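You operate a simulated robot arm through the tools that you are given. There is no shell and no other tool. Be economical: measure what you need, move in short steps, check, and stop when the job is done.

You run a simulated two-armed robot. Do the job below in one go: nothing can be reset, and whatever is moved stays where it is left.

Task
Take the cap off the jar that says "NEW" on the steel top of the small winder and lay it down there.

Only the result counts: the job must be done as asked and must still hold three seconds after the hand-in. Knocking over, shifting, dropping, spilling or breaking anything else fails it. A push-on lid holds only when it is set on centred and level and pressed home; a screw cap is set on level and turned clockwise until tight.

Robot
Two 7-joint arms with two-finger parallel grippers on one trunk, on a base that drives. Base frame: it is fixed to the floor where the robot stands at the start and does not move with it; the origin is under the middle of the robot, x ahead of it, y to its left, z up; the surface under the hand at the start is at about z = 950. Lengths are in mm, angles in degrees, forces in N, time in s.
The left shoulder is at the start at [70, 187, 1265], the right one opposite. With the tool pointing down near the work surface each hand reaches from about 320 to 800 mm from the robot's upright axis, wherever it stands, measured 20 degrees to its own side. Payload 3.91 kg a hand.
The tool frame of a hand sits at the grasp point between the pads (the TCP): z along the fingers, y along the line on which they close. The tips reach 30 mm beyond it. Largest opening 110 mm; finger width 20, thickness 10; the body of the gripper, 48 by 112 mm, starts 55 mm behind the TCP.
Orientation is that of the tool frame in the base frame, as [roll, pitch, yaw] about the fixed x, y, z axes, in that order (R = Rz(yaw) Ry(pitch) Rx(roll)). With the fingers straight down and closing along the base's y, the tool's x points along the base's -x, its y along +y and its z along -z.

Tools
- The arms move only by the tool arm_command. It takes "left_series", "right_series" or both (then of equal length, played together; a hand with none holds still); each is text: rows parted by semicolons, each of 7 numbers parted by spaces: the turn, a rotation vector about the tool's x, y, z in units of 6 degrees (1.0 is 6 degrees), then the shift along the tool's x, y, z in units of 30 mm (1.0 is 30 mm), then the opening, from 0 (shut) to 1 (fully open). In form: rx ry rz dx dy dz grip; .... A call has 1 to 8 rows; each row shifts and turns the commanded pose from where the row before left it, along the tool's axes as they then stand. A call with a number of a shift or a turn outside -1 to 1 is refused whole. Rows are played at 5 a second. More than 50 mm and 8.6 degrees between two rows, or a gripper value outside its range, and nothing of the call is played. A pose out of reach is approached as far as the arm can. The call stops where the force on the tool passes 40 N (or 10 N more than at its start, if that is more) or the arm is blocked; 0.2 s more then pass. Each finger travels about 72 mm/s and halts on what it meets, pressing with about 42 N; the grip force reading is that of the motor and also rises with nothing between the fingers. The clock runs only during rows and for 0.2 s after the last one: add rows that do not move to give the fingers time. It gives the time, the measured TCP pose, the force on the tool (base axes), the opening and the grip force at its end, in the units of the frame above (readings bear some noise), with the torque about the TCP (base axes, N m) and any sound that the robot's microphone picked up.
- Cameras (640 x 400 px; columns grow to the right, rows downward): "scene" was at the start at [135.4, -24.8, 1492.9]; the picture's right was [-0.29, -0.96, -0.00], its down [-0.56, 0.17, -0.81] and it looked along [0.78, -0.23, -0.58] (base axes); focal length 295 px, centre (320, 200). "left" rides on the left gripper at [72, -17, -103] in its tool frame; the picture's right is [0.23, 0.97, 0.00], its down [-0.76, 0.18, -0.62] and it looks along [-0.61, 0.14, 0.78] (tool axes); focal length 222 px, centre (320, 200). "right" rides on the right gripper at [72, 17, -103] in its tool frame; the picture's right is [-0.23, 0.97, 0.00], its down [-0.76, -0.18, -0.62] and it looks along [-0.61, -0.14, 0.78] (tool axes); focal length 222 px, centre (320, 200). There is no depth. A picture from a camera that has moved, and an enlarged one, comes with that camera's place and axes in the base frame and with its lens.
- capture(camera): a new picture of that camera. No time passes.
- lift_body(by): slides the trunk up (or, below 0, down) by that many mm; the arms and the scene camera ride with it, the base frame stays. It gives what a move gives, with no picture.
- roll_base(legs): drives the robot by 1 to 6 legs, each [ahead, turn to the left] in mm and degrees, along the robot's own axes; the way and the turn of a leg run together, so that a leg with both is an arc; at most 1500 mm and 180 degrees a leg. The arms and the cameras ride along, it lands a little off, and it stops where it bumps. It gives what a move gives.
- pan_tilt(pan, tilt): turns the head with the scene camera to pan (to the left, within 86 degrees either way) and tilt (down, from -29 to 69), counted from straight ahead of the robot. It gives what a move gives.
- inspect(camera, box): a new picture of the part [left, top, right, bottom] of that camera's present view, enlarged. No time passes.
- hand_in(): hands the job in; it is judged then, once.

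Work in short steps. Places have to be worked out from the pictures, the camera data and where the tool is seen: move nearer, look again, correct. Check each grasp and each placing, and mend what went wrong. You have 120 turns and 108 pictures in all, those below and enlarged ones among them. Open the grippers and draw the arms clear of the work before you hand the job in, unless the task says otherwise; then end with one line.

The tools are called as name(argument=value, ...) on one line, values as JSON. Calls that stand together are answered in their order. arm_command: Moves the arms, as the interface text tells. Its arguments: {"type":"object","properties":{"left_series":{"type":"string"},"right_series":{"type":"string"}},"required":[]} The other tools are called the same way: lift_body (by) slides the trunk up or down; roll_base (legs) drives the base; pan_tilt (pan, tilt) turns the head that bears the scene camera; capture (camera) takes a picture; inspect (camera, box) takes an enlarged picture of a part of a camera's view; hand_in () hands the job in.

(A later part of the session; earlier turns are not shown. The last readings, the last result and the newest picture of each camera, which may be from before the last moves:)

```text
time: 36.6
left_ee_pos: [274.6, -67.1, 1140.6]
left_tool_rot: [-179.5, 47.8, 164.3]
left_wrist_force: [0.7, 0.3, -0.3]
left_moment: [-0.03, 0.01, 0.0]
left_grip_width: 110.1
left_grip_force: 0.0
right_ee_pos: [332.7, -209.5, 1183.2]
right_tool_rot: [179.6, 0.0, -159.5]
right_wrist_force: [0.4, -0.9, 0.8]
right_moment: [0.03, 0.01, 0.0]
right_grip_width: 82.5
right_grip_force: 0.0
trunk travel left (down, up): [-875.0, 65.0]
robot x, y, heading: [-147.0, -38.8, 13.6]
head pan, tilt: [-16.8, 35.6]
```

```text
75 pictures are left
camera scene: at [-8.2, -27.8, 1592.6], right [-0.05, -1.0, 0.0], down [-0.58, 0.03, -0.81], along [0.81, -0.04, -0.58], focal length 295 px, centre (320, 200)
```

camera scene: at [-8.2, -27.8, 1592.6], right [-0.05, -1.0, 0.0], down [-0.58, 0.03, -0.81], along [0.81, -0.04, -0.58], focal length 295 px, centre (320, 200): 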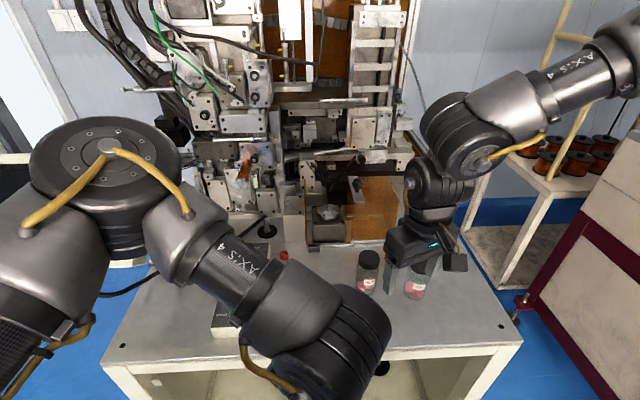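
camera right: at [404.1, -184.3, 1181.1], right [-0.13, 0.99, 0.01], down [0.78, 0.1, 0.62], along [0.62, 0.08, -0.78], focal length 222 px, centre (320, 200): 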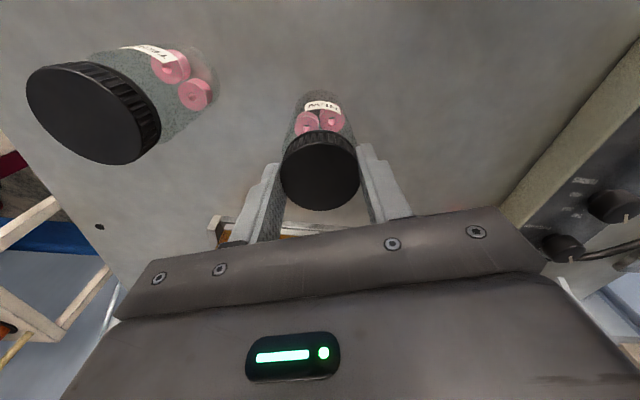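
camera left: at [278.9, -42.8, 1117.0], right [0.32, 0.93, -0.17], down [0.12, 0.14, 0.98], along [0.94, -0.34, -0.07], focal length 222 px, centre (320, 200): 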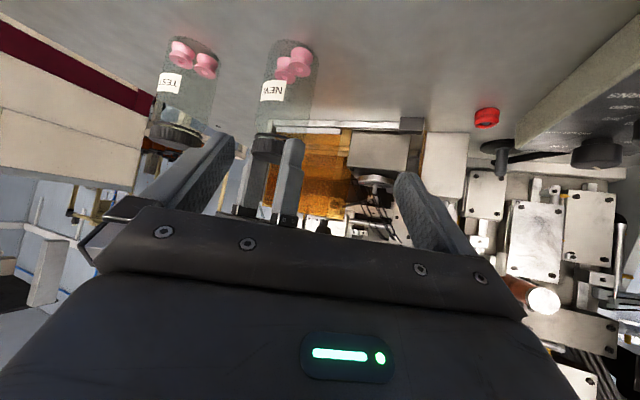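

Now the left hand moves to a staging point 120 mm short of the jar along its axis.

arm_command(left_series="0 0 0 -0.31 -0.31 0.93 1;0 0 0 -0.31 -0.31 0.93 1;0 0 0 -0.31 -0.31 0.93 1;0 0 0 -0.31 -0.31 0.93 1;0 0 0 -0.31 -0.31 0.93 1;0 0 0 0 0 0 1")

capture(camera="left")

capture(camera="scene")

```text
time: 38.0
left_ee_pos: [332.7, -93.2, 1110.6]
left_tool_rot: [-179.4, 48.0, 164.4]
left_wrist_force: [-0.3, 0.1, -0.7]
left_moment: [-0.01, 0.01, -0.02]
left_grip_width: 110.1
left_grip_force: 0.0
left hand out of reach, approached as far as the arm can: row 3, 4, 5
right_ee_pos: [329.9, -208.5, 1184.2]
right_tool_rot: [179.5, 0.2, -159.5]
right_wrist_force: [0.4, -0.9, -0.1]
right_moment: [-0.01, -0.01, 0.0]
right_grip_width: 82.5
right_grip_force: 0.2
trunk travel left (down, up): [-875.0, 65.0]
robot x, y, heading: [-147.9, -39.0, 13.6]
head pan, tilt: [-16.8, 35.6]
```

```text
74 pictures are left
camera left: at [208.1, -75.5, 1124.8], right [0.12, 0.98, -0.17], down [0.1, 0.16, 0.98], along [0.99, -0.14, -0.07], focal length 222 px, centre (320, 200)
```

left: 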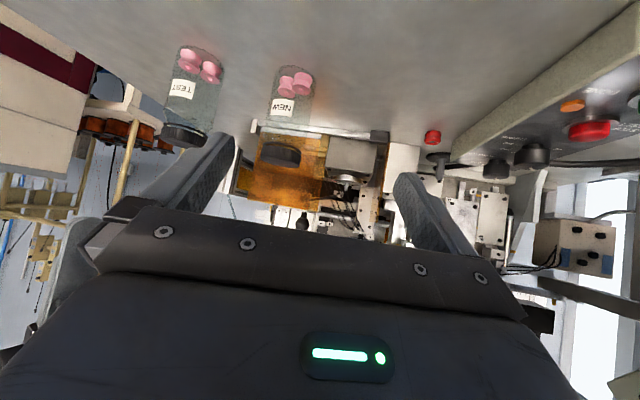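

```text
73 pictures are left
camera scene: at [-11.8, -28.7, 1593.0], right [-0.05, -1.0, 0.0], down [-0.58, 0.03, -0.81], along [0.81, -0.04, -0.58], focal length 295 px, centre (320, 200)
```

scene: 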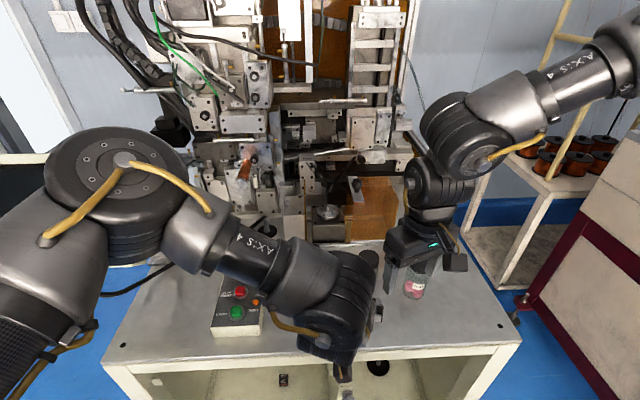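

Still limited. I test a pure advance to see whether the solver can keep creeping with a new elbow posture.

arm_command(left_series="0 0 0 0 0 0.8 1;0 0 0 0 0 0.8 1;0 0 0 0 0 0 1")

arm_command(left_series="0 0 0 0 -0.8 0 1;0 0 0 0 -0.8 0 1;0 0 0 0 0 0 1")

arm_command(left_series="0 -1 0 0 0 0 1;0 -1 0 0 0 0 1;0 0 0 0 0 0 1")

```text
time: 38.8
left_ee_pos: [337.1, -82.2, 1098.0]
left_tool_rot: [-179.5, 48.1, 164.4]
left_wrist_force: [-0.4, -0.1, 0.1]
left_moment: [0.0, -0.02, -0.03]
left_grip_width: 110.0
left_grip_force: 0.1
left hand out of reach, approached as far as the arm can: row 1, 2
right_ee_pos: [328.7, -210.2, 1183.8]
right_tool_rot: [179.6, 0.2, -159.5]
right_wrist_force: [0.5, 0.1, -1.3]
right_moment: [0.01, -0.02, 0.0]
right_grip_width: 82.4
right_grip_force: 0.2
trunk travel left (down, up): [-875.0, 65.0]
robot x, y, heading: [-151.9, -33.2, 13.7]
head pan, tilt: [-16.8, 35.6]
```

```text
time: 39.6
left_ee_pos: [310.6, -111.5, 1105.2]
left_tool_rot: [-179.5, 47.9, 164.5]
left_wrist_force: [-0.6, -0.6, 0.3]
left_moment: [-0.01, -0.02, 0.02]
left_grip_width: 109.8
left_grip_force: 0.0
left hand out of reach, approached as far as the arm can: row 1, 2
right_ee_pos: [329.2, -209.2, 1184.6]
right_tool_rot: [179.6, 0.3, -159.5]
right_wrist_force: [0.5, -0.7, -1.1]
right_moment: [0.0, -0.02, -0.02]
right_grip_width: 82.6
right_grip_force: 0.0
trunk travel left (down, up): [-875.0, 65.0]
robot x, y, heading: [-148.2, -36.3, 13.7]
head pan, tilt: [-16.8, 35.6]
```

```text
time: 40.4
left_ee_pos: [323.1, -108.1, 1101.2]
left_tool_rot: [-179.3, 59.9, 164.4]
left_wrist_force: [0.5, 0.1, 0.2]
left_moment: [-0.01, -0.01, 0.01]
left_grip_width: 110.1
left_grip_force: 0.1
left hand out of reach, approached as far as the arm can: row 2
right_ee_pos: [329.3, -210.5, 1184.5]
right_tool_rot: [179.6, 0.3, -159.5]
right_wrist_force: [0.3, 0.0, 0.4]
right_moment: [-0.01, 0.02, 0.0]
right_grip_width: 82.6
right_grip_force: 0.1
trunk travel left (down, up): [-875.0, 65.0]
robot x, y, heading: [-146.5, -35.2, 13.9]
head pan, tilt: [-16.8, 35.6]
```

The limit behaves like wrist roll at its clockwise stop: counter-clockwise yaw should free extension. I move the right hand to above the jar (out of the way), and yaw the left ccw ~24° so it points straight ahead.

arm_command(right_series="0 0 0 -0.85 -0.1 0 0.75;0 0 0 -0.85 -0.1 0 0.75;0 0 0 -0.85 -0.1 0 0.75;0 0 0 -0.85 -0.1 0 0.75;0 0 0 -0.85 -0.1 0 0.75;0 0 0 -0.85 -0.1 0 0.75;0 0 0 0 0 0 0.75", left_series="-0.87 0 -0.5 0 0 0 1;-0.87 0 -0.5 0 0 0 1;-0.87 0 -0.5 0 0 0 1;-0.87 0 -0.5 0 0 0 1;0 0.8 0 0 0 0 1;0 0.8 0 0 0 0 1;0 0 0 0 0 0 1")

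capture(camera="left")

```text
time: 42.0
left_ee_pos: [405.5, -54.9, 1056.5]
left_tool_rot: [-179.7, 50.3, -171.8]
left_wrist_force: [-0.2, -1.4, 0.7]
left_moment: [0.0, 0.0, 0.03]
left_grip_width: 110.0
left_grip_force: 0.2
left hand out of reach, approached as far as the arm can: row 1, 2, 3, 4, 5
right_ee_pos: [470.5, -185.7, 1185.1]
right_tool_rot: [179.6, 0.4, -159.5]
right_wrist_force: [0.4, 0.2, -0.1]
right_moment: [0.01, 0.01, 0.01]
right_grip_width: 82.5
right_grip_force: 0.1
right hand out of reach, approached as far as the arm can: row 6
trunk travel left (down, up): [-875.0, 65.0]
robot x, y, heading: [-148.8, -35.3, 13.9]
head pan, tilt: [-16.8, 35.6]
```

```text
72 pictures are left
camera left: at [282.9, -88.5, 1065.9], right [-0.28, 0.94, -0.18], down [-0.02, 0.18, 0.98], along [0.96, 0.28, -0.03], focal length 222 px, centre (320, 200)
```

left: 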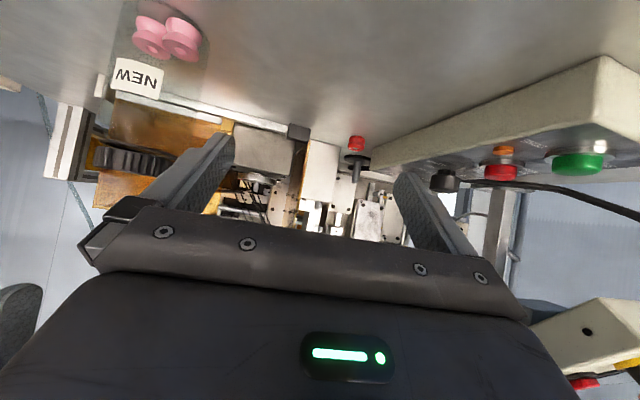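

Left still limited; it's at its clockwise roll stop. The opposite wrist roll (camera on top, ~180° counter-clockwise) should be mid-range, so I retreat and roll the left hand about its own axis.

arm_command(left_series="0 0 -1 0 0 -0.6 1;0 0 -1 0 0 -0.6 1;0 0 -1 0 0 -0.6 1;0 0 -1 0 0 -0.6 1;0 0 -1 0 0 -0.6 1;0 0 -1 0 0 -0.6 1;0 0 -1 0 0 0 1;0 0 -1 0 0 0 1")

arm_command(left_series="0 0 -1 0 0 0 1;0 0 -1 0 0 0 1;0 0 -1 0 0 0 1;0 0 -1 0 0 0 1;0 0 -1 0 0 0 1;0 0 -1 0 0 0 1;0 0 -1 0 0 0 1;0 0 -1 0 0 0 1")

capture(camera="scene")

```text
time: 43.8
left_ee_pos: [370.5, -20.2, 1118.2]
left_tool_rot: [-138.2, 30.8, -111.9]
left_wrist_force: [1.4, 0.5, 0.2]
left_moment: [0.02, 0.03, 0.03]
left_grip_width: 109.9
left_grip_force: 0.1
left hand out of reach, approached as far as the arm can: row 1, 2, 3, 4, 5, 6
right_ee_pos: [472.0, -185.4, 1185.9]
right_tool_rot: [179.5, 0.3, -159.5]
right_wrist_force: [-0.4, -0.3, -0.4]
right_moment: [0.02, -0.02, 0.03]
right_grip_width: 82.6
right_grip_force: 0.1
trunk travel left (down, up): [-875.0, 65.0]
robot x, y, heading: [-150.9, -34.3, 13.9]
head pan, tilt: [-16.8, 35.6]
```

```text
time: 45.6
left_ee_pos: [371.0, -19.9, 1118.6]
left_tool_rot: [-130.0, -4.9, -78.1]
left_wrist_force: [0.0, 0.4, 0.6]
left_moment: [-0.01, 0.03, 0.01]
left_grip_width: 110.0
left_grip_force: 0.0
right_ee_pos: [471.5, -185.9, 1186.2]
right_tool_rot: [179.5, 0.3, -159.6]
right_wrist_force: [-0.2, -0.4, -0.3]
right_moment: [0.03, 0.0, -0.01]
right_grip_width: 82.8
right_grip_force: 0.1
trunk travel left (down, up): [-875.0, 65.0]
robot x, y, heading: [-147.1, -37.3, 13.8]
head pan, tilt: [-16.8, 35.6]
```

```text
71 pictures are left
camera scene: at [-11.0, -28.6, 1592.9], right [-0.05, -1.0, 0.0], down [-0.58, 0.03, -0.81], along [0.81, -0.04, -0.58], focal length 295 px, centre (320, 200)
```

scene: 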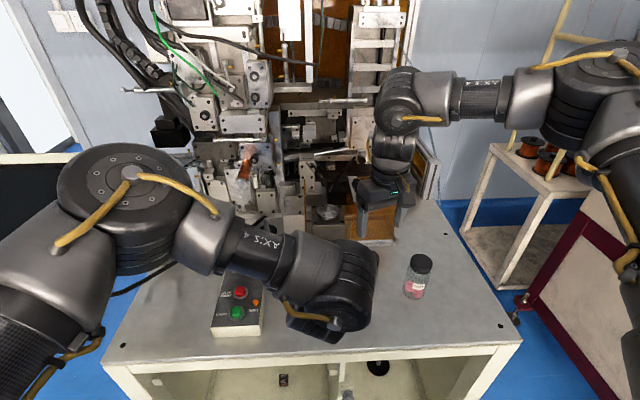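

Rolling ccw is now free. I continue the remaining 84°.

arm_command(left_series="0 0 -1 0 0 0 1;0 0 -1 0 0 0 1;0 0 -1 0 0 0 1;0 0 -1 0 0 0 1;0 0 -1 0 0 0 1;0 0 -1 0 0 0 1;0 0 -1 0 0 0 1;0 0 -1 0 0 0 1")

arm_command(left_series="0 0 -1 0 0 0 1;0 0 -1 0 0 0 1;0 0 -1 0 0 0 1;0 0 -1 0 0 0 1;0 0 -1 0 0 0 1;0 0 -1 0 0 0 1")

capture(camera="left")

```text
time: 47.4
left_ee_pos: [371.8, -20.5, 1119.5]
left_tool_rot: [-145.1, -38.7, -40.4]
left_wrist_force: [0.8, 0.8, -0.5]
left_moment: [0.01, 0.03, 0.0]
left_grip_width: 110.0
left_grip_force: 0.1
right_ee_pos: [470.7, -185.1, 1186.1]
right_tool_rot: [179.7, 0.3, -159.5]
right_wrist_force: [0.8, -1.0, -0.3]
right_moment: [-0.01, 0.01, 0.0]
right_grip_width: 82.5
right_grip_force: 0.1
trunk travel left (down, up): [-875.0, 65.0]
robot x, y, heading: [-148.6, -38.9, 13.9]
head pan, tilt: [-16.8, 35.6]
```

```text
time: 48.8
left_ee_pos: [370.9, -20.4, 1118.0]
left_tool_rot: [179.5, -50.1, 8.4]
left_wrist_force: [-0.1, -0.1, -0.4]
left_moment: [0.02, 0.0, -0.03]
left_grip_width: 110.3
left_grip_force: 0.0
right_ee_pos: [470.3, -186.0, 1185.1]
right_tool_rot: [179.5, 0.2, -159.5]
right_wrist_force: [-0.7, -0.2, 0.4]
right_moment: [-0.03, -0.01, 0.01]
right_grip_width: 82.7
right_grip_force: 0.1
trunk travel left (down, up): [-875.0, 65.0]
robot x, y, heading: [-146.2, -34.2, 13.6]
head pan, tilt: [-16.8, 35.6]
```

```text
70 pictures are left
camera left: at [336.5, -7.9, 1239.4], right [0.28, -0.94, 0.18], down [-0.93, -0.31, -0.18], along [0.23, -0.12, -0.97], focal length 222 px, centre (320, 200)
```

left: 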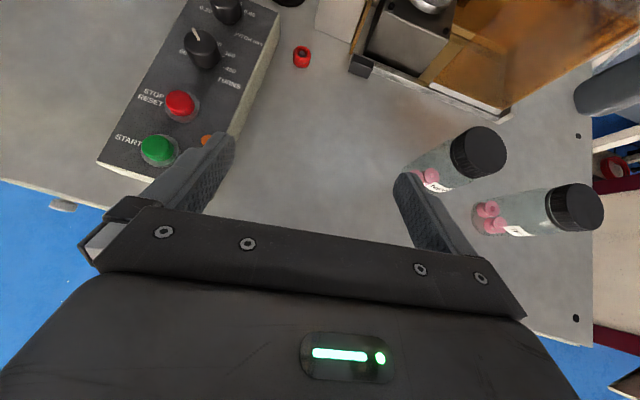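

The left camera is now on top with a clear view. I lift the pitch to ~16° below horizontal and yaw clockwise ~24°.

arm_command(left_series="0 1 0 0 0 0 1;0 1 0 0 0 0 1;0 1 0 0 0 0 1;0 1 0 0 0 0 1;-0.96 0 0.28 0 0 0 1;-0.96 0 0.28 0 0 0 1;-0.96 0 0.28 0 0 0 1;-0.96 0 0.28 0 0 0 1")

capture(camera="left")

capture(camera="scene")

```text
time: 50.6
left_ee_pos: [448.0, 18.1, 1113.9]
left_tool_rot: [-179.9, -74.2, -16.0]
left_wrist_force: [0.2, 0.1, 1.1]
left_moment: [-0.04, -0.02, 0.03]
left_grip_width: 110.1
left_grip_force: 0.1
left hand out of reach, approached as far as the arm can: row 1, 2, 3, 4
right_ee_pos: [471.4, -184.9, 1186.9]
right_tool_rot: [179.7, 0.2, -159.5]
right_wrist_force: [0.1, -0.2, -0.1]
right_moment: [-0.03, -0.01, 0.01]
right_grip_width: 82.7
right_grip_force: 0.1
trunk travel left (down, up): [-875.0, 65.0]
robot x, y, heading: [-148.1, -36.9, 13.9]
head pan, tilt: [-16.8, 35.6]
```

```text
69 pictures are left
camera left: at [376.3, 55.9, 1211.3], right [-0.21, -0.95, 0.22], down [-0.82, 0.05, -0.56], along [0.53, -0.3, -0.8], focal length 222 px, centre (320, 200)
```

left: 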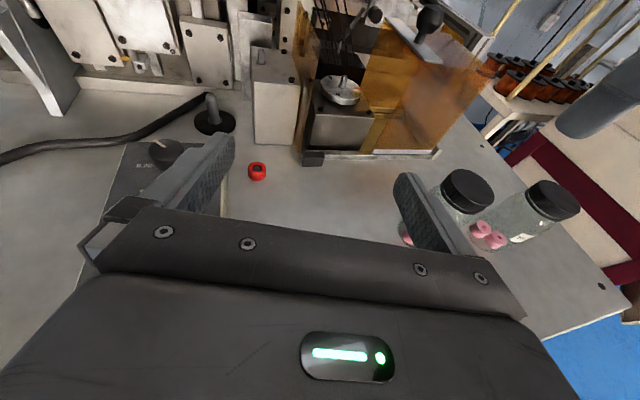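

```text
68 pictures are left
camera scene: at [-10.5, -25.8, 1592.8], right [-0.05, -1.0, 0.0], down [-0.58, 0.03, -0.81], along [0.81, -0.04, -0.58], focal length 295 px, centre (320, 200)
```

scene: 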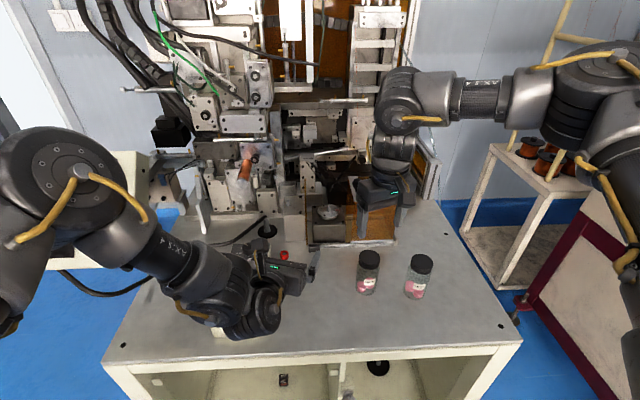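

The left hand now sits left of the jar. I yaw it clockwise another 48° so that it faces the jar from the left.

arm_command(left_series="-0.96 0 0.28 0 0 0 1;-0.96 0 0.28 0 0 0 1;-0.96 0 0.28 0 0 0 1;-0.96 0 0.28 0 0 0 1;-0.96 0 0.28 0 0 0 1;-0.96 0 0.28 0 0 0 1;-0.96 0 0.28 0 0 0 1;-0.96 0 0.28 0 0 0 1")

capture(camera="left")

capture(camera="scene")

```text
time: 52.4
left_ee_pos: [447.3, 15.5, 1114.9]
left_tool_rot: [-178.6, -74.1, -65.4]
left_wrist_force: [-0.6, 0.6, -0.3]
left_moment: [-0.02, -0.02, 0.01]
left_grip_width: 109.9
left_grip_force: 0.2
right_ee_pos: [471.0, -185.8, 1186.5]
right_tool_rot: [179.6, 0.2, -159.4]
right_wrist_force: [-1.1, 0.1, 0.6]
right_moment: [0.0, 0.0, 0.01]
right_grip_width: 82.5
right_grip_force: 0.0
trunk travel left (down, up): [-875.0, 65.0]
robot x, y, heading: [-145.8, -38.0, 14.1]
head pan, tilt: [-16.8, 35.6]
```

```text
67 pictures are left
camera left: at [427.5, 94.7, 1211.9], right [-0.85, -0.48, 0.21], down [-0.51, 0.65, -0.56], along [0.13, -0.59, -0.8], focal length 222 px, centre (320, 200)
```

left: 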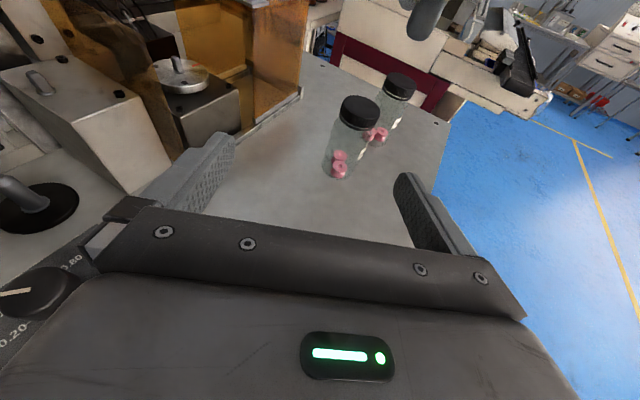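

```text
66 pictures are left
camera scene: at [-10.7, -27.8, 1592.9], right [-0.05, -1.0, 0.0], down [-0.58, 0.03, -0.81], along [0.81, -0.04, -0.58], focal length 295 px, centre (320, 200)
```

scene: 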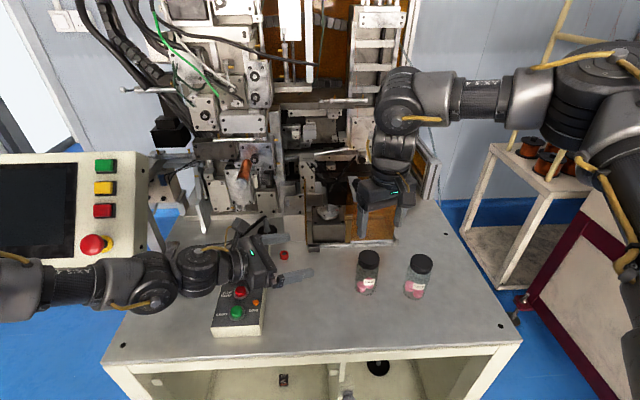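

The left hand is fully free here. I move to a staging pose ~115 mm short of the jar at near-final height.

arm_command(left_series="0 0 0 -0.46 0.42 0.75 1;0 0 0 -0.46 0.42 0.75 1;0 0 0 -0.46 0.42 0.75 1;0 0 0 -0.46 0.42 0.75 1;0 0 0 0 0 0 1")

capture(camera="left")

capture(camera="scene")

```text
time: 53.6
left_ee_pos: [432.8, -69.4, 1037.5]
left_tool_rot: [-178.4, -73.9, -65.4]
left_wrist_force: [-0.9, -0.5, -0.5]
left_moment: [0.02, 0.0, -0.01]
left_grip_width: 109.9
left_grip_force: 0.0
right_ee_pos: [471.0, -186.1, 1185.4]
right_tool_rot: [179.6, 0.3, -159.6]
right_wrist_force: [0.0, -0.2, -0.5]
right_moment: [0.01, -0.02, 0.01]
right_grip_width: 82.6
right_grip_force: 0.1
trunk travel left (down, up): [-875.0, 65.0]
robot x, y, heading: [-150.3, -39.7, 13.9]
head pan, tilt: [-16.8, 35.6]
```

```text
65 pictures are left
camera left: at [412.4, 8.8, 1135.0], right [-0.85, -0.48, 0.21], down [-0.51, 0.65, -0.56], along [0.14, -0.59, -0.8], focal length 222 px, centre (320, 200)
```

left: 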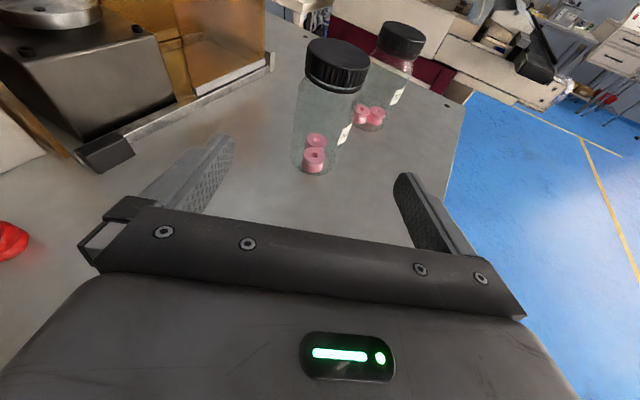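

```text
64 pictures are left
camera scene: at [-11.1, -28.1, 1592.9], right [-0.05, -1.0, 0.0], down [-0.58, 0.03, -0.81], along [0.81, -0.04, -0.58], focal length 295 px, centre (320, 200)
```

scene: 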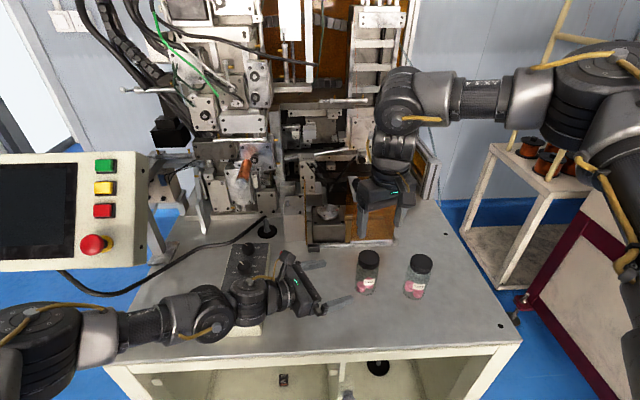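

Aligned laterally within ~2 mm. I advance ~90 mm along the tool axis (aiming at TCP z≈992 at the jar) and check before the last bit.

arm_command(left_series="0 0 0 -0.08 0.03 0.6 1;0 0 0 -0.08 0.03 0.6 1;0 0 0 -0.08 0 0.6 1;0 0 0 -0.08 0 0.6 1;0 0 0 -0.08 0 0.6 1;0 0 0 0 0 0 1")

capture(camera="left")

capture(camera="scene")

```text
time: 55.0
left_ee_pos: [469.4, -145.7, 1000.8]
left_tool_rot: [-178.7, -74.2, -65.3]
left_wrist_force: [0.7, 0.0, 1.0]
left_moment: [-0.01, 0.0, 0.0]
left_grip_width: 110.2
left_grip_force: 0.0
right_ee_pos: [471.6, -185.6, 1185.4]
right_tool_rot: [179.7, 0.3, -159.4]
right_wrist_force: [0.1, 0.9, 0.3]
right_moment: [0.01, 0.03, -0.04]
right_grip_width: 82.3
right_grip_force: 0.0
trunk travel left (down, up): [-875.0, 65.0]
robot x, y, heading: [-148.4, -36.7, 14.0]
head pan, tilt: [-16.8, 35.6]
```

```text
63 pictures are left
camera left: at [449.2, -67.2, 1097.8], right [-0.85, -0.48, 0.21], down [-0.51, 0.65, -0.56], along [0.13, -0.59, -0.8], focal length 222 px, centre (320, 200)
```

left: 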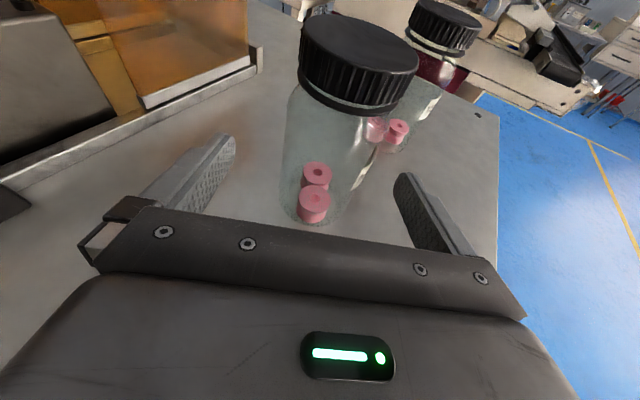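

```text
62 pictures are left
camera scene: at [-11.3, -27.6, 1592.9], right [-0.05, -1.0, 0.0], down [-0.58, 0.03, -0.81], along [0.81, -0.04, -0.58], focal length 295 px, centre (320, 200)
```

scene: 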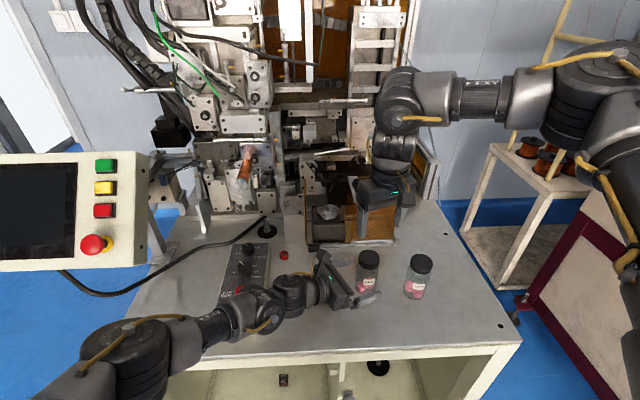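

Jar is centred between the fingers. I check the forearm's clearance over the control panel before the last 30 mm.

inspect(camera="scene", box=[160, 230, 400, 380])

```text
2.67 times, centred on (280, 305) of scene
camera zoom: at [-11.3, -27.6, 1592.9], right [-0.05, -1.0, 0.0], down [-0.58, 0.03, -0.81], along [0.81, -0.04, -0.58], focal length 787 px, centre (427, -80)
```

zoom: 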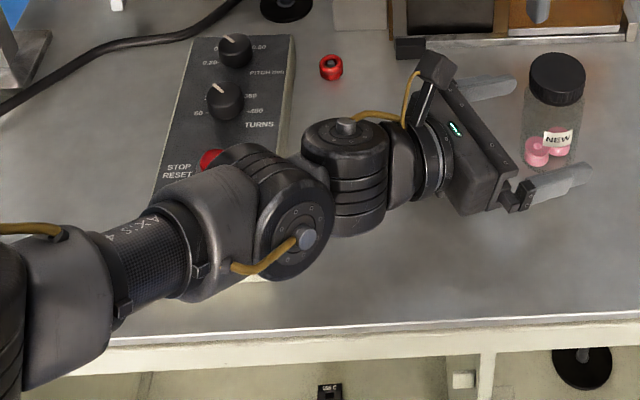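

Clearance seems adequate if I do not lower much. I finish the advance nearly level and close softly on the jar.

arm_command(left_series="0 0 0 0.06 0 0.5 1;0 0 0 0.06 0 0.45 1;0 0 0 0 0 0 0.8;0 0 0 0 0 0 0.65;0 0 0 0 0 0 0.6;0 0 0 0 0 0 0.55;0 0 0 0 0 0 0.5;0 0 0 0 0 0 0.45")

capture(camera="left")

```text
time: 56.8
left_ee_pos: [483.0, -172.1, 995.8]
left_tool_rot: [-178.4, -74.1, -65.4]
left_wrist_force: [-0.8, -1.1, 0.6]
left_moment: [-0.05, 0.03, -0.01]
left_grip_width: 54.7
left_grip_force: 42.2
right_ee_pos: [470.5, -186.4, 1186.8]
right_tool_rot: [179.6, 0.4, -159.5]
right_wrist_force: [0.6, -0.2, 0.4]
right_moment: [0.01, 0.01, 0.01]
right_grip_width: 82.1
right_grip_force: 0.1
trunk travel left (down, up): [-875.0, 65.0]
robot x, y, heading: [-149.9, -35.1, 13.7]
head pan, tilt: [-16.8, 35.6]
```

```text
60 pictures are left
camera left: at [461.7, -93.8, 1093.3], right [-0.85, -0.48, 0.21], down [-0.51, 0.65, -0.56], along [0.14, -0.59, -0.8], focal length 222 px, centre (320, 200)
```

left: 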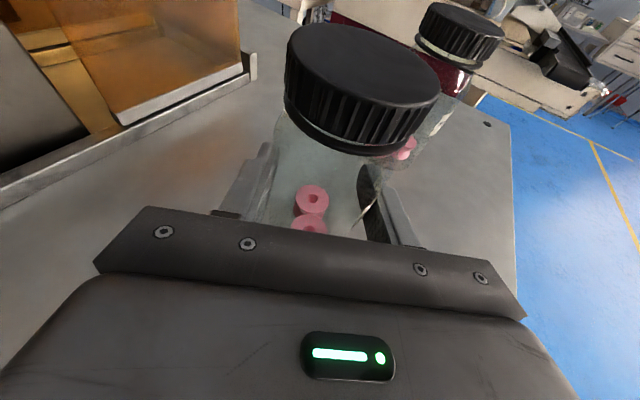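

Jar is held (54.7 mm). Now the right hand: yaw ccw 18° for freedom over the jar, then look.

arm_command(right_series="0 0 -1 0 0 0 0.75;0 0 -1 0 0 0 0.75;0 0 -1 0 0 0 0.75;0 0 0 0 0 0 0.75")

capture(camera="right")

```text
time: 57.8
left_ee_pos: [483.5, -172.4, 996.3]
left_tool_rot: [-178.4, -74.1, -65.4]
left_wrist_force: [-0.5, -1.4, 1.8]
left_moment: [-0.06, 0.08, -0.01]
left_grip_width: 54.5
left_grip_force: 41.9
right_ee_pos: [471.1, -185.6, 1186.4]
right_tool_rot: [179.8, 0.3, -141.5]
right_wrist_force: [0.0, 0.0, 0.5]
right_moment: [0.03, -0.03, 0.02]
right_grip_width: 82.3
right_grip_force: 0.0
trunk travel left (down, up): [-875.0, 65.0]
robot x, y, heading: [-147.2, -36.1, 13.7]
head pan, tilt: [-16.8, 35.6]
```

```text
59 pictures are left
camera right: at [401.8, -220.1, 1289.9], right [-0.43, 0.9, 0.01], down [0.71, 0.33, 0.63], along [0.56, 0.27, -0.78], focal length 222 px, centre (320, 200)
```

right: 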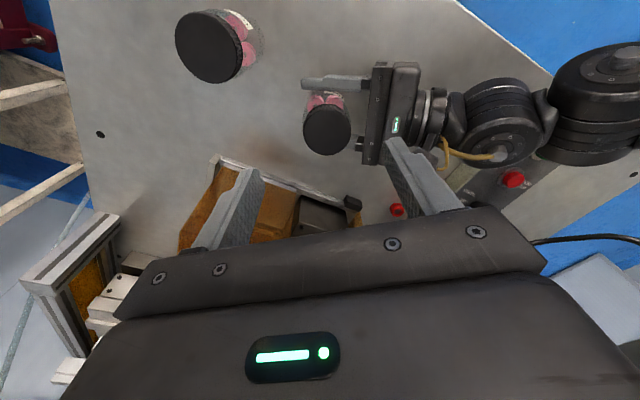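

Cap centre measured at about (478.6, -173). I shift there and descend to just above the cap.

arm_command(right_series="0 0 0 -0.45 0.17 0 0.75;0 0 0 0 0 1 0.75;0 0 0 0 0 1 0.75;0 0 0 0 0 0.8 0.75;0 0 0 0 0 0 0.75")

capture(camera="right")

inspect(camera="scene", box=[260, 200, 460, 325])

```text
time: 59.0
left_ee_pos: [482.4, -171.9, 996.0]
left_tool_rot: [-178.5, -74.1, -65.5]
left_wrist_force: [-0.2, -0.4, 0.7]
left_moment: [-0.01, 0.05, 0.02]
left_grip_width: 54.4
left_grip_force: 41.9
right_ee_pos: [459.4, -204.8, 1109.6]
right_tool_rot: [179.7, 0.5, -141.5]
right_wrist_force: [0.2, -0.9, 0.4]
right_moment: [-0.03, -0.04, -0.03]
right_grip_width: 82.6
right_grip_force: 0.1
right hand out of reach, approached as far as the arm can: row 1, 2, 3, 4
trunk travel left (down, up): [-875.0, 65.0]
robot x, y, heading: [-147.9, -37.6, 14.1]
head pan, tilt: [-16.8, 35.6]
```

```text
58 pictures are left
camera right: at [390.0, -238.5, 1213.2], right [-0.43, 0.9, 0.01], down [0.71, 0.33, 0.63], along [0.56, 0.27, -0.78], focal length 222 px, centre (320, 200)
```

right: 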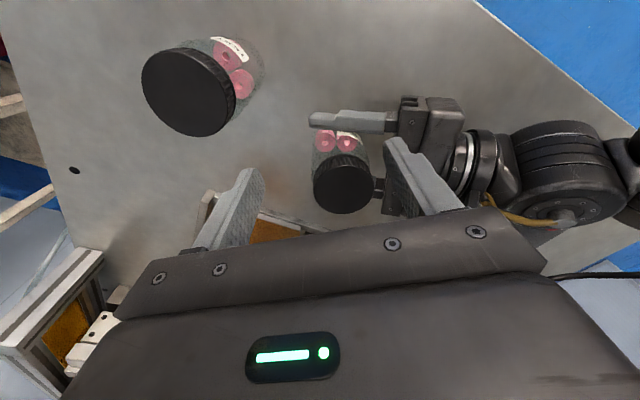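

```text
3.20 times, centred on (360, 262) of scene
camera zoom: at [-11.1, -28.5, 1592.9], right [-0.05, -1.0, 0.0], down [-0.58, 0.03, -0.81], along [0.81, -0.04, -0.58], focal length 944 px, centre (192, 0)
```

zoom: 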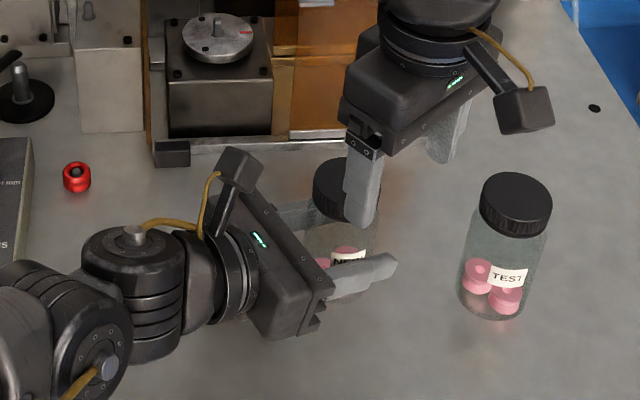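

The right arm now falls short (stuck at (459,-205)). I raise it and test whether ccw yaw — the unscrewing direction — frees it.

arm_command(right_series="0 0 0 0 0 -1 0.75;0 0 0 0 0 -1 0.75;0 0 -1 0 0 0 0.75;0 0 -1 0 0 0 0.75;0 0 -1 0 0 0 0.75;0 0 -1 0 0 0 0.75;0 0 -1 0 0 0 0.75;0 0 -1 0 0 0 0.75")

arm_command(right_series="0 0 -1 0 0 0 0.75;0 0 -1 0 0 0 0.75;0 0 -1 0 0 0 0.75;0 0 -1 0 0 0 0.75;0 0 -1 0 0 0 0.75;0 0 -1 0 0 0 0.75;0 0 -1 0 0 0 0.75;0 0 -1 0 0 0 0.75")

capture(camera="scene")

```text
time: 60.8
left_ee_pos: [481.9, -172.5, 996.1]
left_tool_rot: [-178.4, -74.1, -65.3]
left_wrist_force: [-0.3, -0.4, 0.8]
left_moment: [-0.04, 0.03, -0.02]
left_grip_width: 54.4
left_grip_force: 42.0
right_ee_pos: [458.1, -204.6, 1172.2]
right_tool_rot: [179.9, 0.4, -105.5]
right_wrist_force: [0.0, -0.1, 0.4]
right_moment: [0.01, -0.02, -0.01]
right_grip_width: 82.5
right_grip_force: 0.0
trunk travel left (down, up): [-875.0, 65.0]
robot x, y, heading: [-148.2, -38.8, 13.9]
head pan, tilt: [-16.8, 35.6]
```

```text
time: 62.6
left_ee_pos: [482.9, -172.1, 996.1]
left_tool_rot: [-178.5, -74.1, -65.5]
left_wrist_force: [0.4, 0.8, 0.9]
left_moment: [0.02, 0.06, 0.0]
left_grip_width: 54.3
left_grip_force: 41.8
right_ee_pos: [456.8, -203.5, 1172.0]
right_tool_rot: [-179.9, 0.4, -57.4]
right_wrist_force: [-0.5, 0.4, 1.0]
right_moment: [0.02, -0.01, 0.0]
right_grip_width: 82.6
right_grip_force: 0.0
trunk travel left (down, up): [-875.0, 65.0]
robot x, y, heading: [-147.3, -34.0, 13.9]
head pan, tilt: [-16.8, 35.6]
```

```text
56 pictures are left
camera scene: at [-11.3, -28.5, 1592.9], right [-0.05, -1.0, 0.0], down [-0.58, 0.03, -0.81], along [0.81, -0.04, -0.58], focal length 295 px, centre (320, 200)
```

scene: 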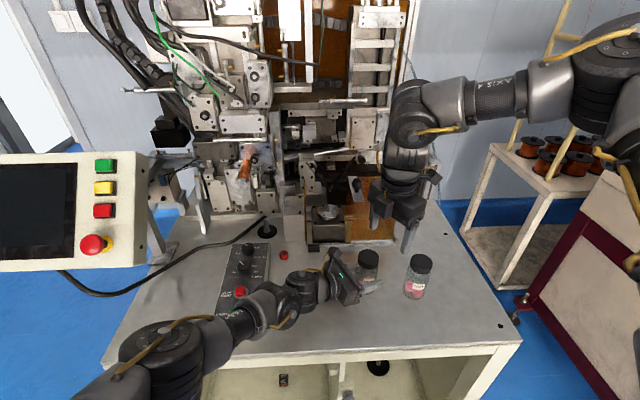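

Ccw rotation is free. Now I try moving onto the jar axis from this yaw.

arm_command(right_series="0 0 0 -0.23 -0.58 0 0.75;0 0 0 -0.23 -0.58 0 0.75;0 0 0 0 0 0 0.75")

```text
time: 63.4
left_ee_pos: [482.5, -172.8, 995.8]
left_tool_rot: [-178.5, -74.0, -65.4]
left_wrist_force: [-1.0, -0.2, 1.3]
left_moment: [-0.04, 0.07, -0.01]
left_grip_width: 54.2
left_grip_force: 43.0
right_ee_pos: [469.7, -186.9, 1173.1]
right_tool_rot: [-179.6, 0.4, -57.6]
right_wrist_force: [0.3, 0.0, -0.4]
right_moment: [0.01, 0.01, 0.0]
right_grip_width: 82.7
right_grip_force: 0.0
right hand out of reach, approached as far as the arm can: row 2
trunk travel left (down, up): [-875.0, 65.0]
robot x, y, heading: [-147.8, -33.0, 13.7]
head pan, tilt: [-16.8, 35.6]
```

The right hand is limited in inward azimuth. Turning the base ~10° left gives it room. I release the jar with the left hand, retreat and lift it clear of the panel.

arm_command(left_series="0 0 0 0 0 0 0.7;0 0 0 0 0 0 1;0 0 0 0 0 0 1;0 0 0 0 0 -1 1;0 0 0 0 0 -1 1;0 0 0 0 0 -1 1;0 0 0 0 0 -1 1;0 0 0 0 0 0 1")

arm_command(left_series="0 0 0 0.96 0 -0.28 1;0 0 0 0.96 0 -0.28 1;0 0 0 0 0 0 1", right_series="0 0 0 0 0 -0.5 0.75;0 0 0 0 0 -0.5 0.75;0 0 0 0 0 0 0.75")

roll_base(legs=[[0, 10]])

capture(camera="scene")

```text
time: 65.2
left_ee_pos: [431.9, -67.1, 1029.5]
left_tool_rot: [-178.5, -74.0, -65.4]
left_wrist_force: [-0.2, -0.3, 0.6]
left_moment: [0.03, 0.03, -0.01]
left_grip_width: 110.0
left_grip_force: 0.0
right_ee_pos: [469.4, -187.7, 1172.8]
right_tool_rot: [-179.6, 0.4, -57.5]
right_wrist_force: [-0.8, -0.6, -0.2]
right_moment: [0.04, -0.03, 0.0]
right_grip_width: 82.4
right_grip_force: 0.3
trunk travel left (down, up): [-875.0, 65.0]
robot x, y, heading: [-149.6, -36.4, 13.8]
head pan, tilt: [-16.8, 35.6]
```

```text
time: 66.0
left_ee_pos: [431.3, -68.3, 1089.6]
left_tool_rot: [-178.6, -73.9, -65.3]
left_wrist_force: [0.7, 0.2, 0.3]
left_moment: [0.02, 0.03, 0.0]
left_grip_width: 109.9
left_grip_force: 0.2
right_ee_pos: [470.9, -187.9, 1202.3]
right_tool_rot: [-179.8, 0.3, -57.5]
right_wrist_force: [0.3, -0.4, -0.7]
right_moment: [0.0, 0.01, 0.01]
right_grip_width: 82.6
right_grip_force: 0.1
trunk travel left (down, up): [-875.0, 65.0]
robot x, y, heading: [-145.7, -35.9, 13.9]
head pan, tilt: [-16.8, 35.6]
```

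```text
time: 67.0
left_ee_pos: [427.8, 30.6, 1089.8]
left_tool_rot: [-178.5, -73.8, -55.4]
left_wrist_force: [0.2, 0.5, 0.2]
left_moment: [0.04, 0.01, 0.01]
left_grip_width: 110.0
left_grip_force: 0.1
right_ee_pos: [488.3, -79.8, 1201.2]
right_tool_rot: [-179.7, 0.4, -47.7]
right_wrist_force: [-0.1, -0.2, -0.1]
right_moment: [0.0, 0.0, 0.07]
right_grip_width: 82.3
right_grip_force: 0.1
trunk travel left (down, up): [-875.0, 65.0]
robot x, y, heading: [-148.9, -35.4, 23.8]
head pan, tilt: [-16.8, 35.6]
```

```text
55 pictures are left
camera scene: at [-13.4, -6.8, 1592.9], right [0.12, -0.99, 0.0], down [-0.58, -0.07, -0.81], along [0.81, 0.1, -0.58], focal length 295 px, centre (320, 200)
```

scene: 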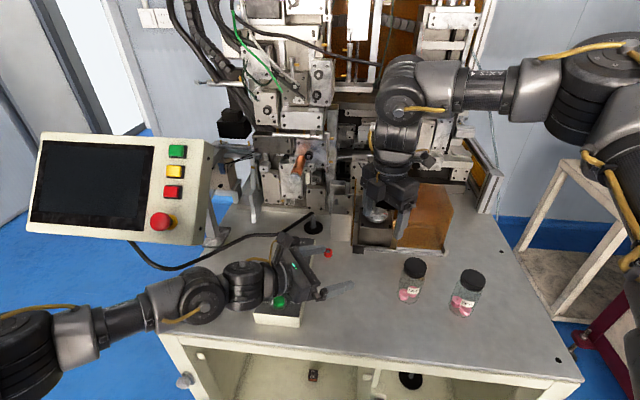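

Both arms have room now. I bring the right hand over the jar while turning it clockwise, and the left hand to its staging pose.

arm_command(right_series="0 0 0 0.69 0.78 0 0.75;0 0 0 0.69 0.78 0 0.75;0 0 0 0.69 0.78 0 0.75;0 0 1 0 0 0 0.75;0 0 1 0 0 0 0.75;0 0 1 0 0 0 0.75;0 0 1 0 0 0 0.75;0 0 1 0 0 0 0.75", left_series="0 0 0 0 0 0 1;0 0 0 0 0 0 1;0 0 0 0 0 0 1;0 0 0 -0.3 0.61 0.8 1;0 0 0 -0.3 0.61 0.8 1;0 0 0 -0.3 0.61 0.8 1;0 0 0 -0.3 0.61 0.8 1;0 0 0 0 0 0 1")

arm_command(right_series="0 0 1 0 0 0 0.75;0 0 1 0 0 0 0.75;0 0 1 0 0 0 0.75;0 0 1 0 0 0 0.75;0 0 1 0 0 0 0.75;0 0 1 0 0 0 0.75;0 0 1 0 0 0 0.75;0 0 1 0 0 0 0.75")

capture(camera="left")

capture(camera="right")

```text
time: 68.8
left_ee_pos: [412.9, -77.2, 1029.9]
left_tool_rot: [-178.4, -74.1, -55.4]
left_wrist_force: [-0.3, -0.9, 0.2]
left_moment: [0.01, 0.0, 0.01]
left_grip_width: 110.1
left_grip_force: 0.1
right_ee_pos: [476.1, -171.9, 1201.5]
right_tool_rot: [180.0, 0.4, -77.7]
right_wrist_force: [1.4, -0.2, 0.9]
right_moment: [-0.01, 0.0, 0.0]
right_grip_width: 82.5
right_grip_force: 0.1
trunk travel left (down, up): [-875.0, 65.0]
robot x, y, heading: [-149.5, -37.4, 24.1]
head pan, tilt: [-16.8, 35.6]
```

```text
time: 70.7
left_ee_pos: [414.4, -75.9, 1030.5]
left_tool_rot: [-178.5, -74.0, -55.4]
left_wrist_force: [0.0, 0.2, 0.0]
left_moment: [-0.03, 0.01, 0.02]
left_grip_width: 109.9
left_grip_force: 0.0
right_ee_pos: [476.7, -172.7, 1202.9]
right_tool_rot: [179.8, 0.3, -125.6]
right_wrist_force: [-0.1, 0.8, -0.1]
right_moment: [-0.01, -0.03, 0.0]
right_grip_width: 82.7
right_grip_force: 0.0
trunk travel left (down, up): [-875.0, 65.0]
robot x, y, heading: [-147.3, -37.1, 24.1]
head pan, tilt: [-16.8, 35.6]
```

```text
54 pictures are left
camera left: at [380.9, -3.2, 1127.6], right [-0.75, -0.62, 0.21], down [-0.62, 0.55, -0.56], along [0.23, -0.55, -0.8], focal length 222 px, centre (320, 200)
```

left: 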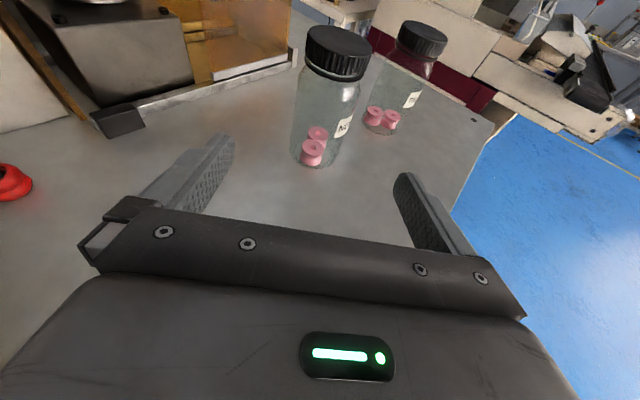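

```text
53 pictures are left
camera right: at [419.3, -222.4, 1306.0], right [-0.66, 0.75, 0.01], down [0.59, 0.51, 0.63], along [0.47, 0.42, -0.78], focal length 222 px, centre (320, 200)
```

right: 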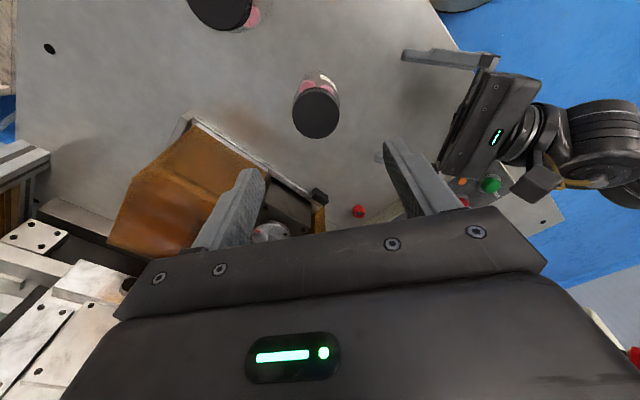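

All consistent; the jar is still at the same place. I advance the left hand 120 mm onto the jar and turn the right a bit more clockwise.

arm_command(left_series="0 0 0 0 0 0.8 1;0 0 0 0 0 0.8 1;0 0 0 0 0 0.8 1;0 0 0 0 0 0.8 1;0 0 0 0 0 0.8 1;0 0 0 0 0 0 1", right_series="0 0 1 0 0 0 0.75;0 0 1 0 0 0 0.75;0 0 1 0 0 0 0.75;0 0 0.5 0 0 0 0.75;0 0 0 0 0 0 0.75;0 0 0 0 0 0 0.75")

capture(camera="left")

capture(camera="right")

capture(camera="scene")

```text
time: 72.0
left_ee_pos: [469.4, -141.7, 1002.1]
left_tool_rot: [-177.9, -73.8, -55.5]
left_wrist_force: [-0.1, 0.4, -0.9]
left_moment: [0.01, -0.01, 0.03]
left_grip_width: 110.0
left_grip_force: 0.0
left hand out of reach, approached as far as the arm can: row 4, 5
right_ee_pos: [477.1, -171.8, 1203.4]
right_tool_rot: [179.7, 0.2, -146.6]
right_wrist_force: [0.6, 0.7, 0.4]
right_moment: [-0.01, 0.02, -0.02]
right_grip_width: 82.4
right_grip_force: 0.1
trunk travel left (down, up): [-875.0, 65.0]
robot x, y, heading: [-147.0, -40.2, 23.8]
head pan, tilt: [-16.8, 35.6]
```

```text
52 pictures are left
camera left: at [434.8, -67.8, 1099.1], right [-0.75, -0.63, 0.21], down [-0.62, 0.55, -0.56], along [0.24, -0.55, -0.8], focal length 222 px, centre (320, 200)
```

left: 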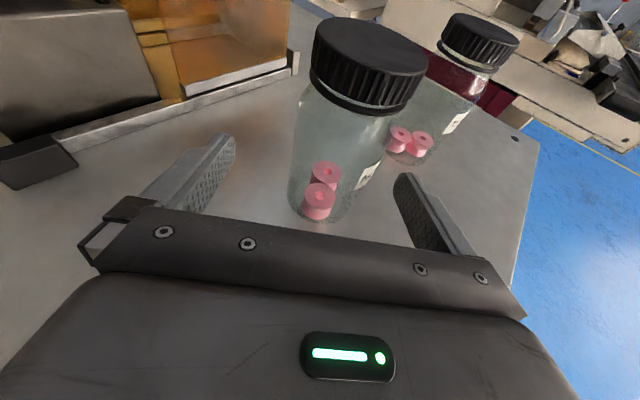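

```text
51 pictures are left
camera right: at [405.6, -199.6, 1305.6], right [-0.35, 0.94, 0.01], down [0.73, 0.27, 0.62], along [0.58, 0.22, -0.78], focal length 222 px, centre (320, 200)
```

right: 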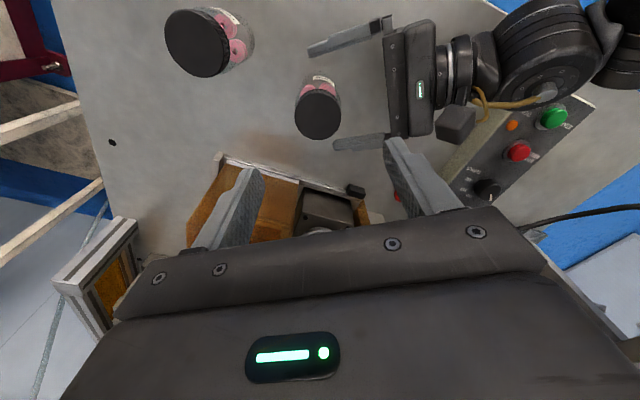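

```text
50 pictures are left
camera scene: at [-14.7, -5.2, 1593.0], right [0.12, -0.99, 0.0], down [-0.58, -0.07, -0.81], along [0.81, 0.1, -0.58], focal length 295 px, centre (320, 200)
```

scene: 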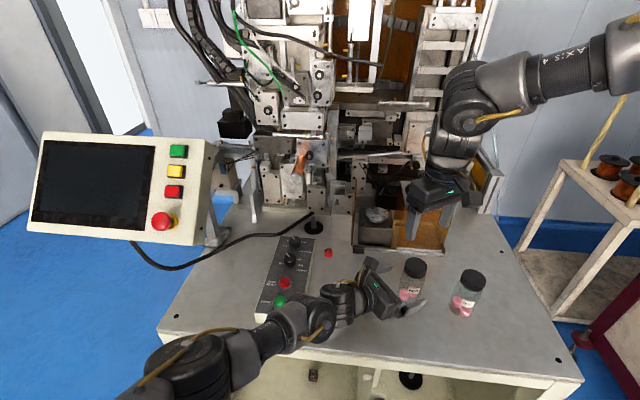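

Left arm ran out of extension 30 mm short. I retreat 90 mm, drive forward 60 mm, and re-approach.

arm_command(left_series="0 0 0 0 0 -1 1;0 0 0 0 0 -1 1;0 0 0 0 0 -1 1;0 0 0 0 0 0 1")

roll_base(legs=[[60, 0]])

capture(camera="left")

```text
time: 73.0
left_ee_pos: [415.3, -78.8, 1026.8]
left_tool_rot: [-178.5, -73.9, -55.4]
left_wrist_force: [0.8, 0.1, 0.3]
left_moment: [-0.01, 0.02, -0.01]
left_grip_width: 109.8
left_grip_force: 0.1
right_ee_pos: [477.2, -173.4, 1201.0]
right_tool_rot: [179.7, 0.3, -146.6]
right_wrist_force: [0.2, -0.5, -0.8]
right_moment: [0.0, 0.0, 0.0]
right_grip_width: 82.4
right_grip_force: 0.0
trunk travel left (down, up): [-875.0, 65.0]
robot x, y, heading: [-150.1, -39.6, 23.9]
head pan, tilt: [-16.8, 35.6]
```

```text
time: 74.0
left_ee_pos: [459.6, -60.0, 1032.5]
left_tool_rot: [-176.4, -74.1, -57.6]
left_wrist_force: [-0.7, -0.6, -0.6]
left_moment: [0.02, 0.02, 0.03]
left_grip_width: 109.8
left_grip_force: 0.0
right_ee_pos: [518.8, -154.6, 1206.6]
right_tool_rot: [179.7, 1.0, -146.7]
right_wrist_force: [-0.1, -0.4, 0.8]
right_moment: [0.05, 0.04, -0.04]
right_grip_width: 82.3
right_grip_force: 0.2
trunk travel left (down, up): [-875.0, 65.0]
robot x, y, heading: [-91.2, -14.8, 23.9]
head pan, tilt: [-16.8, 35.6]
```

```text
49 pictures are left
camera left: at [424.5, 13.5, 1129.6], right [-0.76, -0.62, 0.2], down [-0.61, 0.56, -0.57], along [0.24, -0.55, -0.8], focal length 222 px, centre (320, 200)
```

left: 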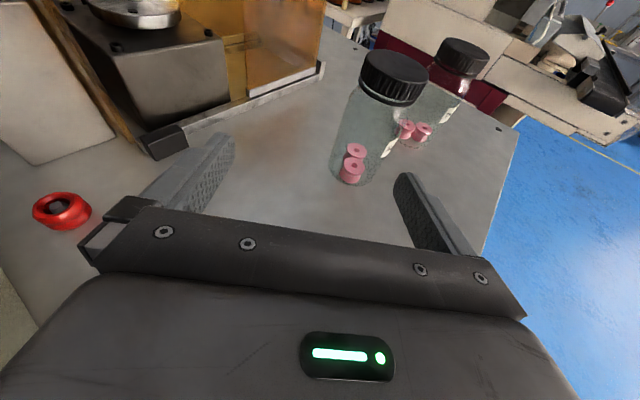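

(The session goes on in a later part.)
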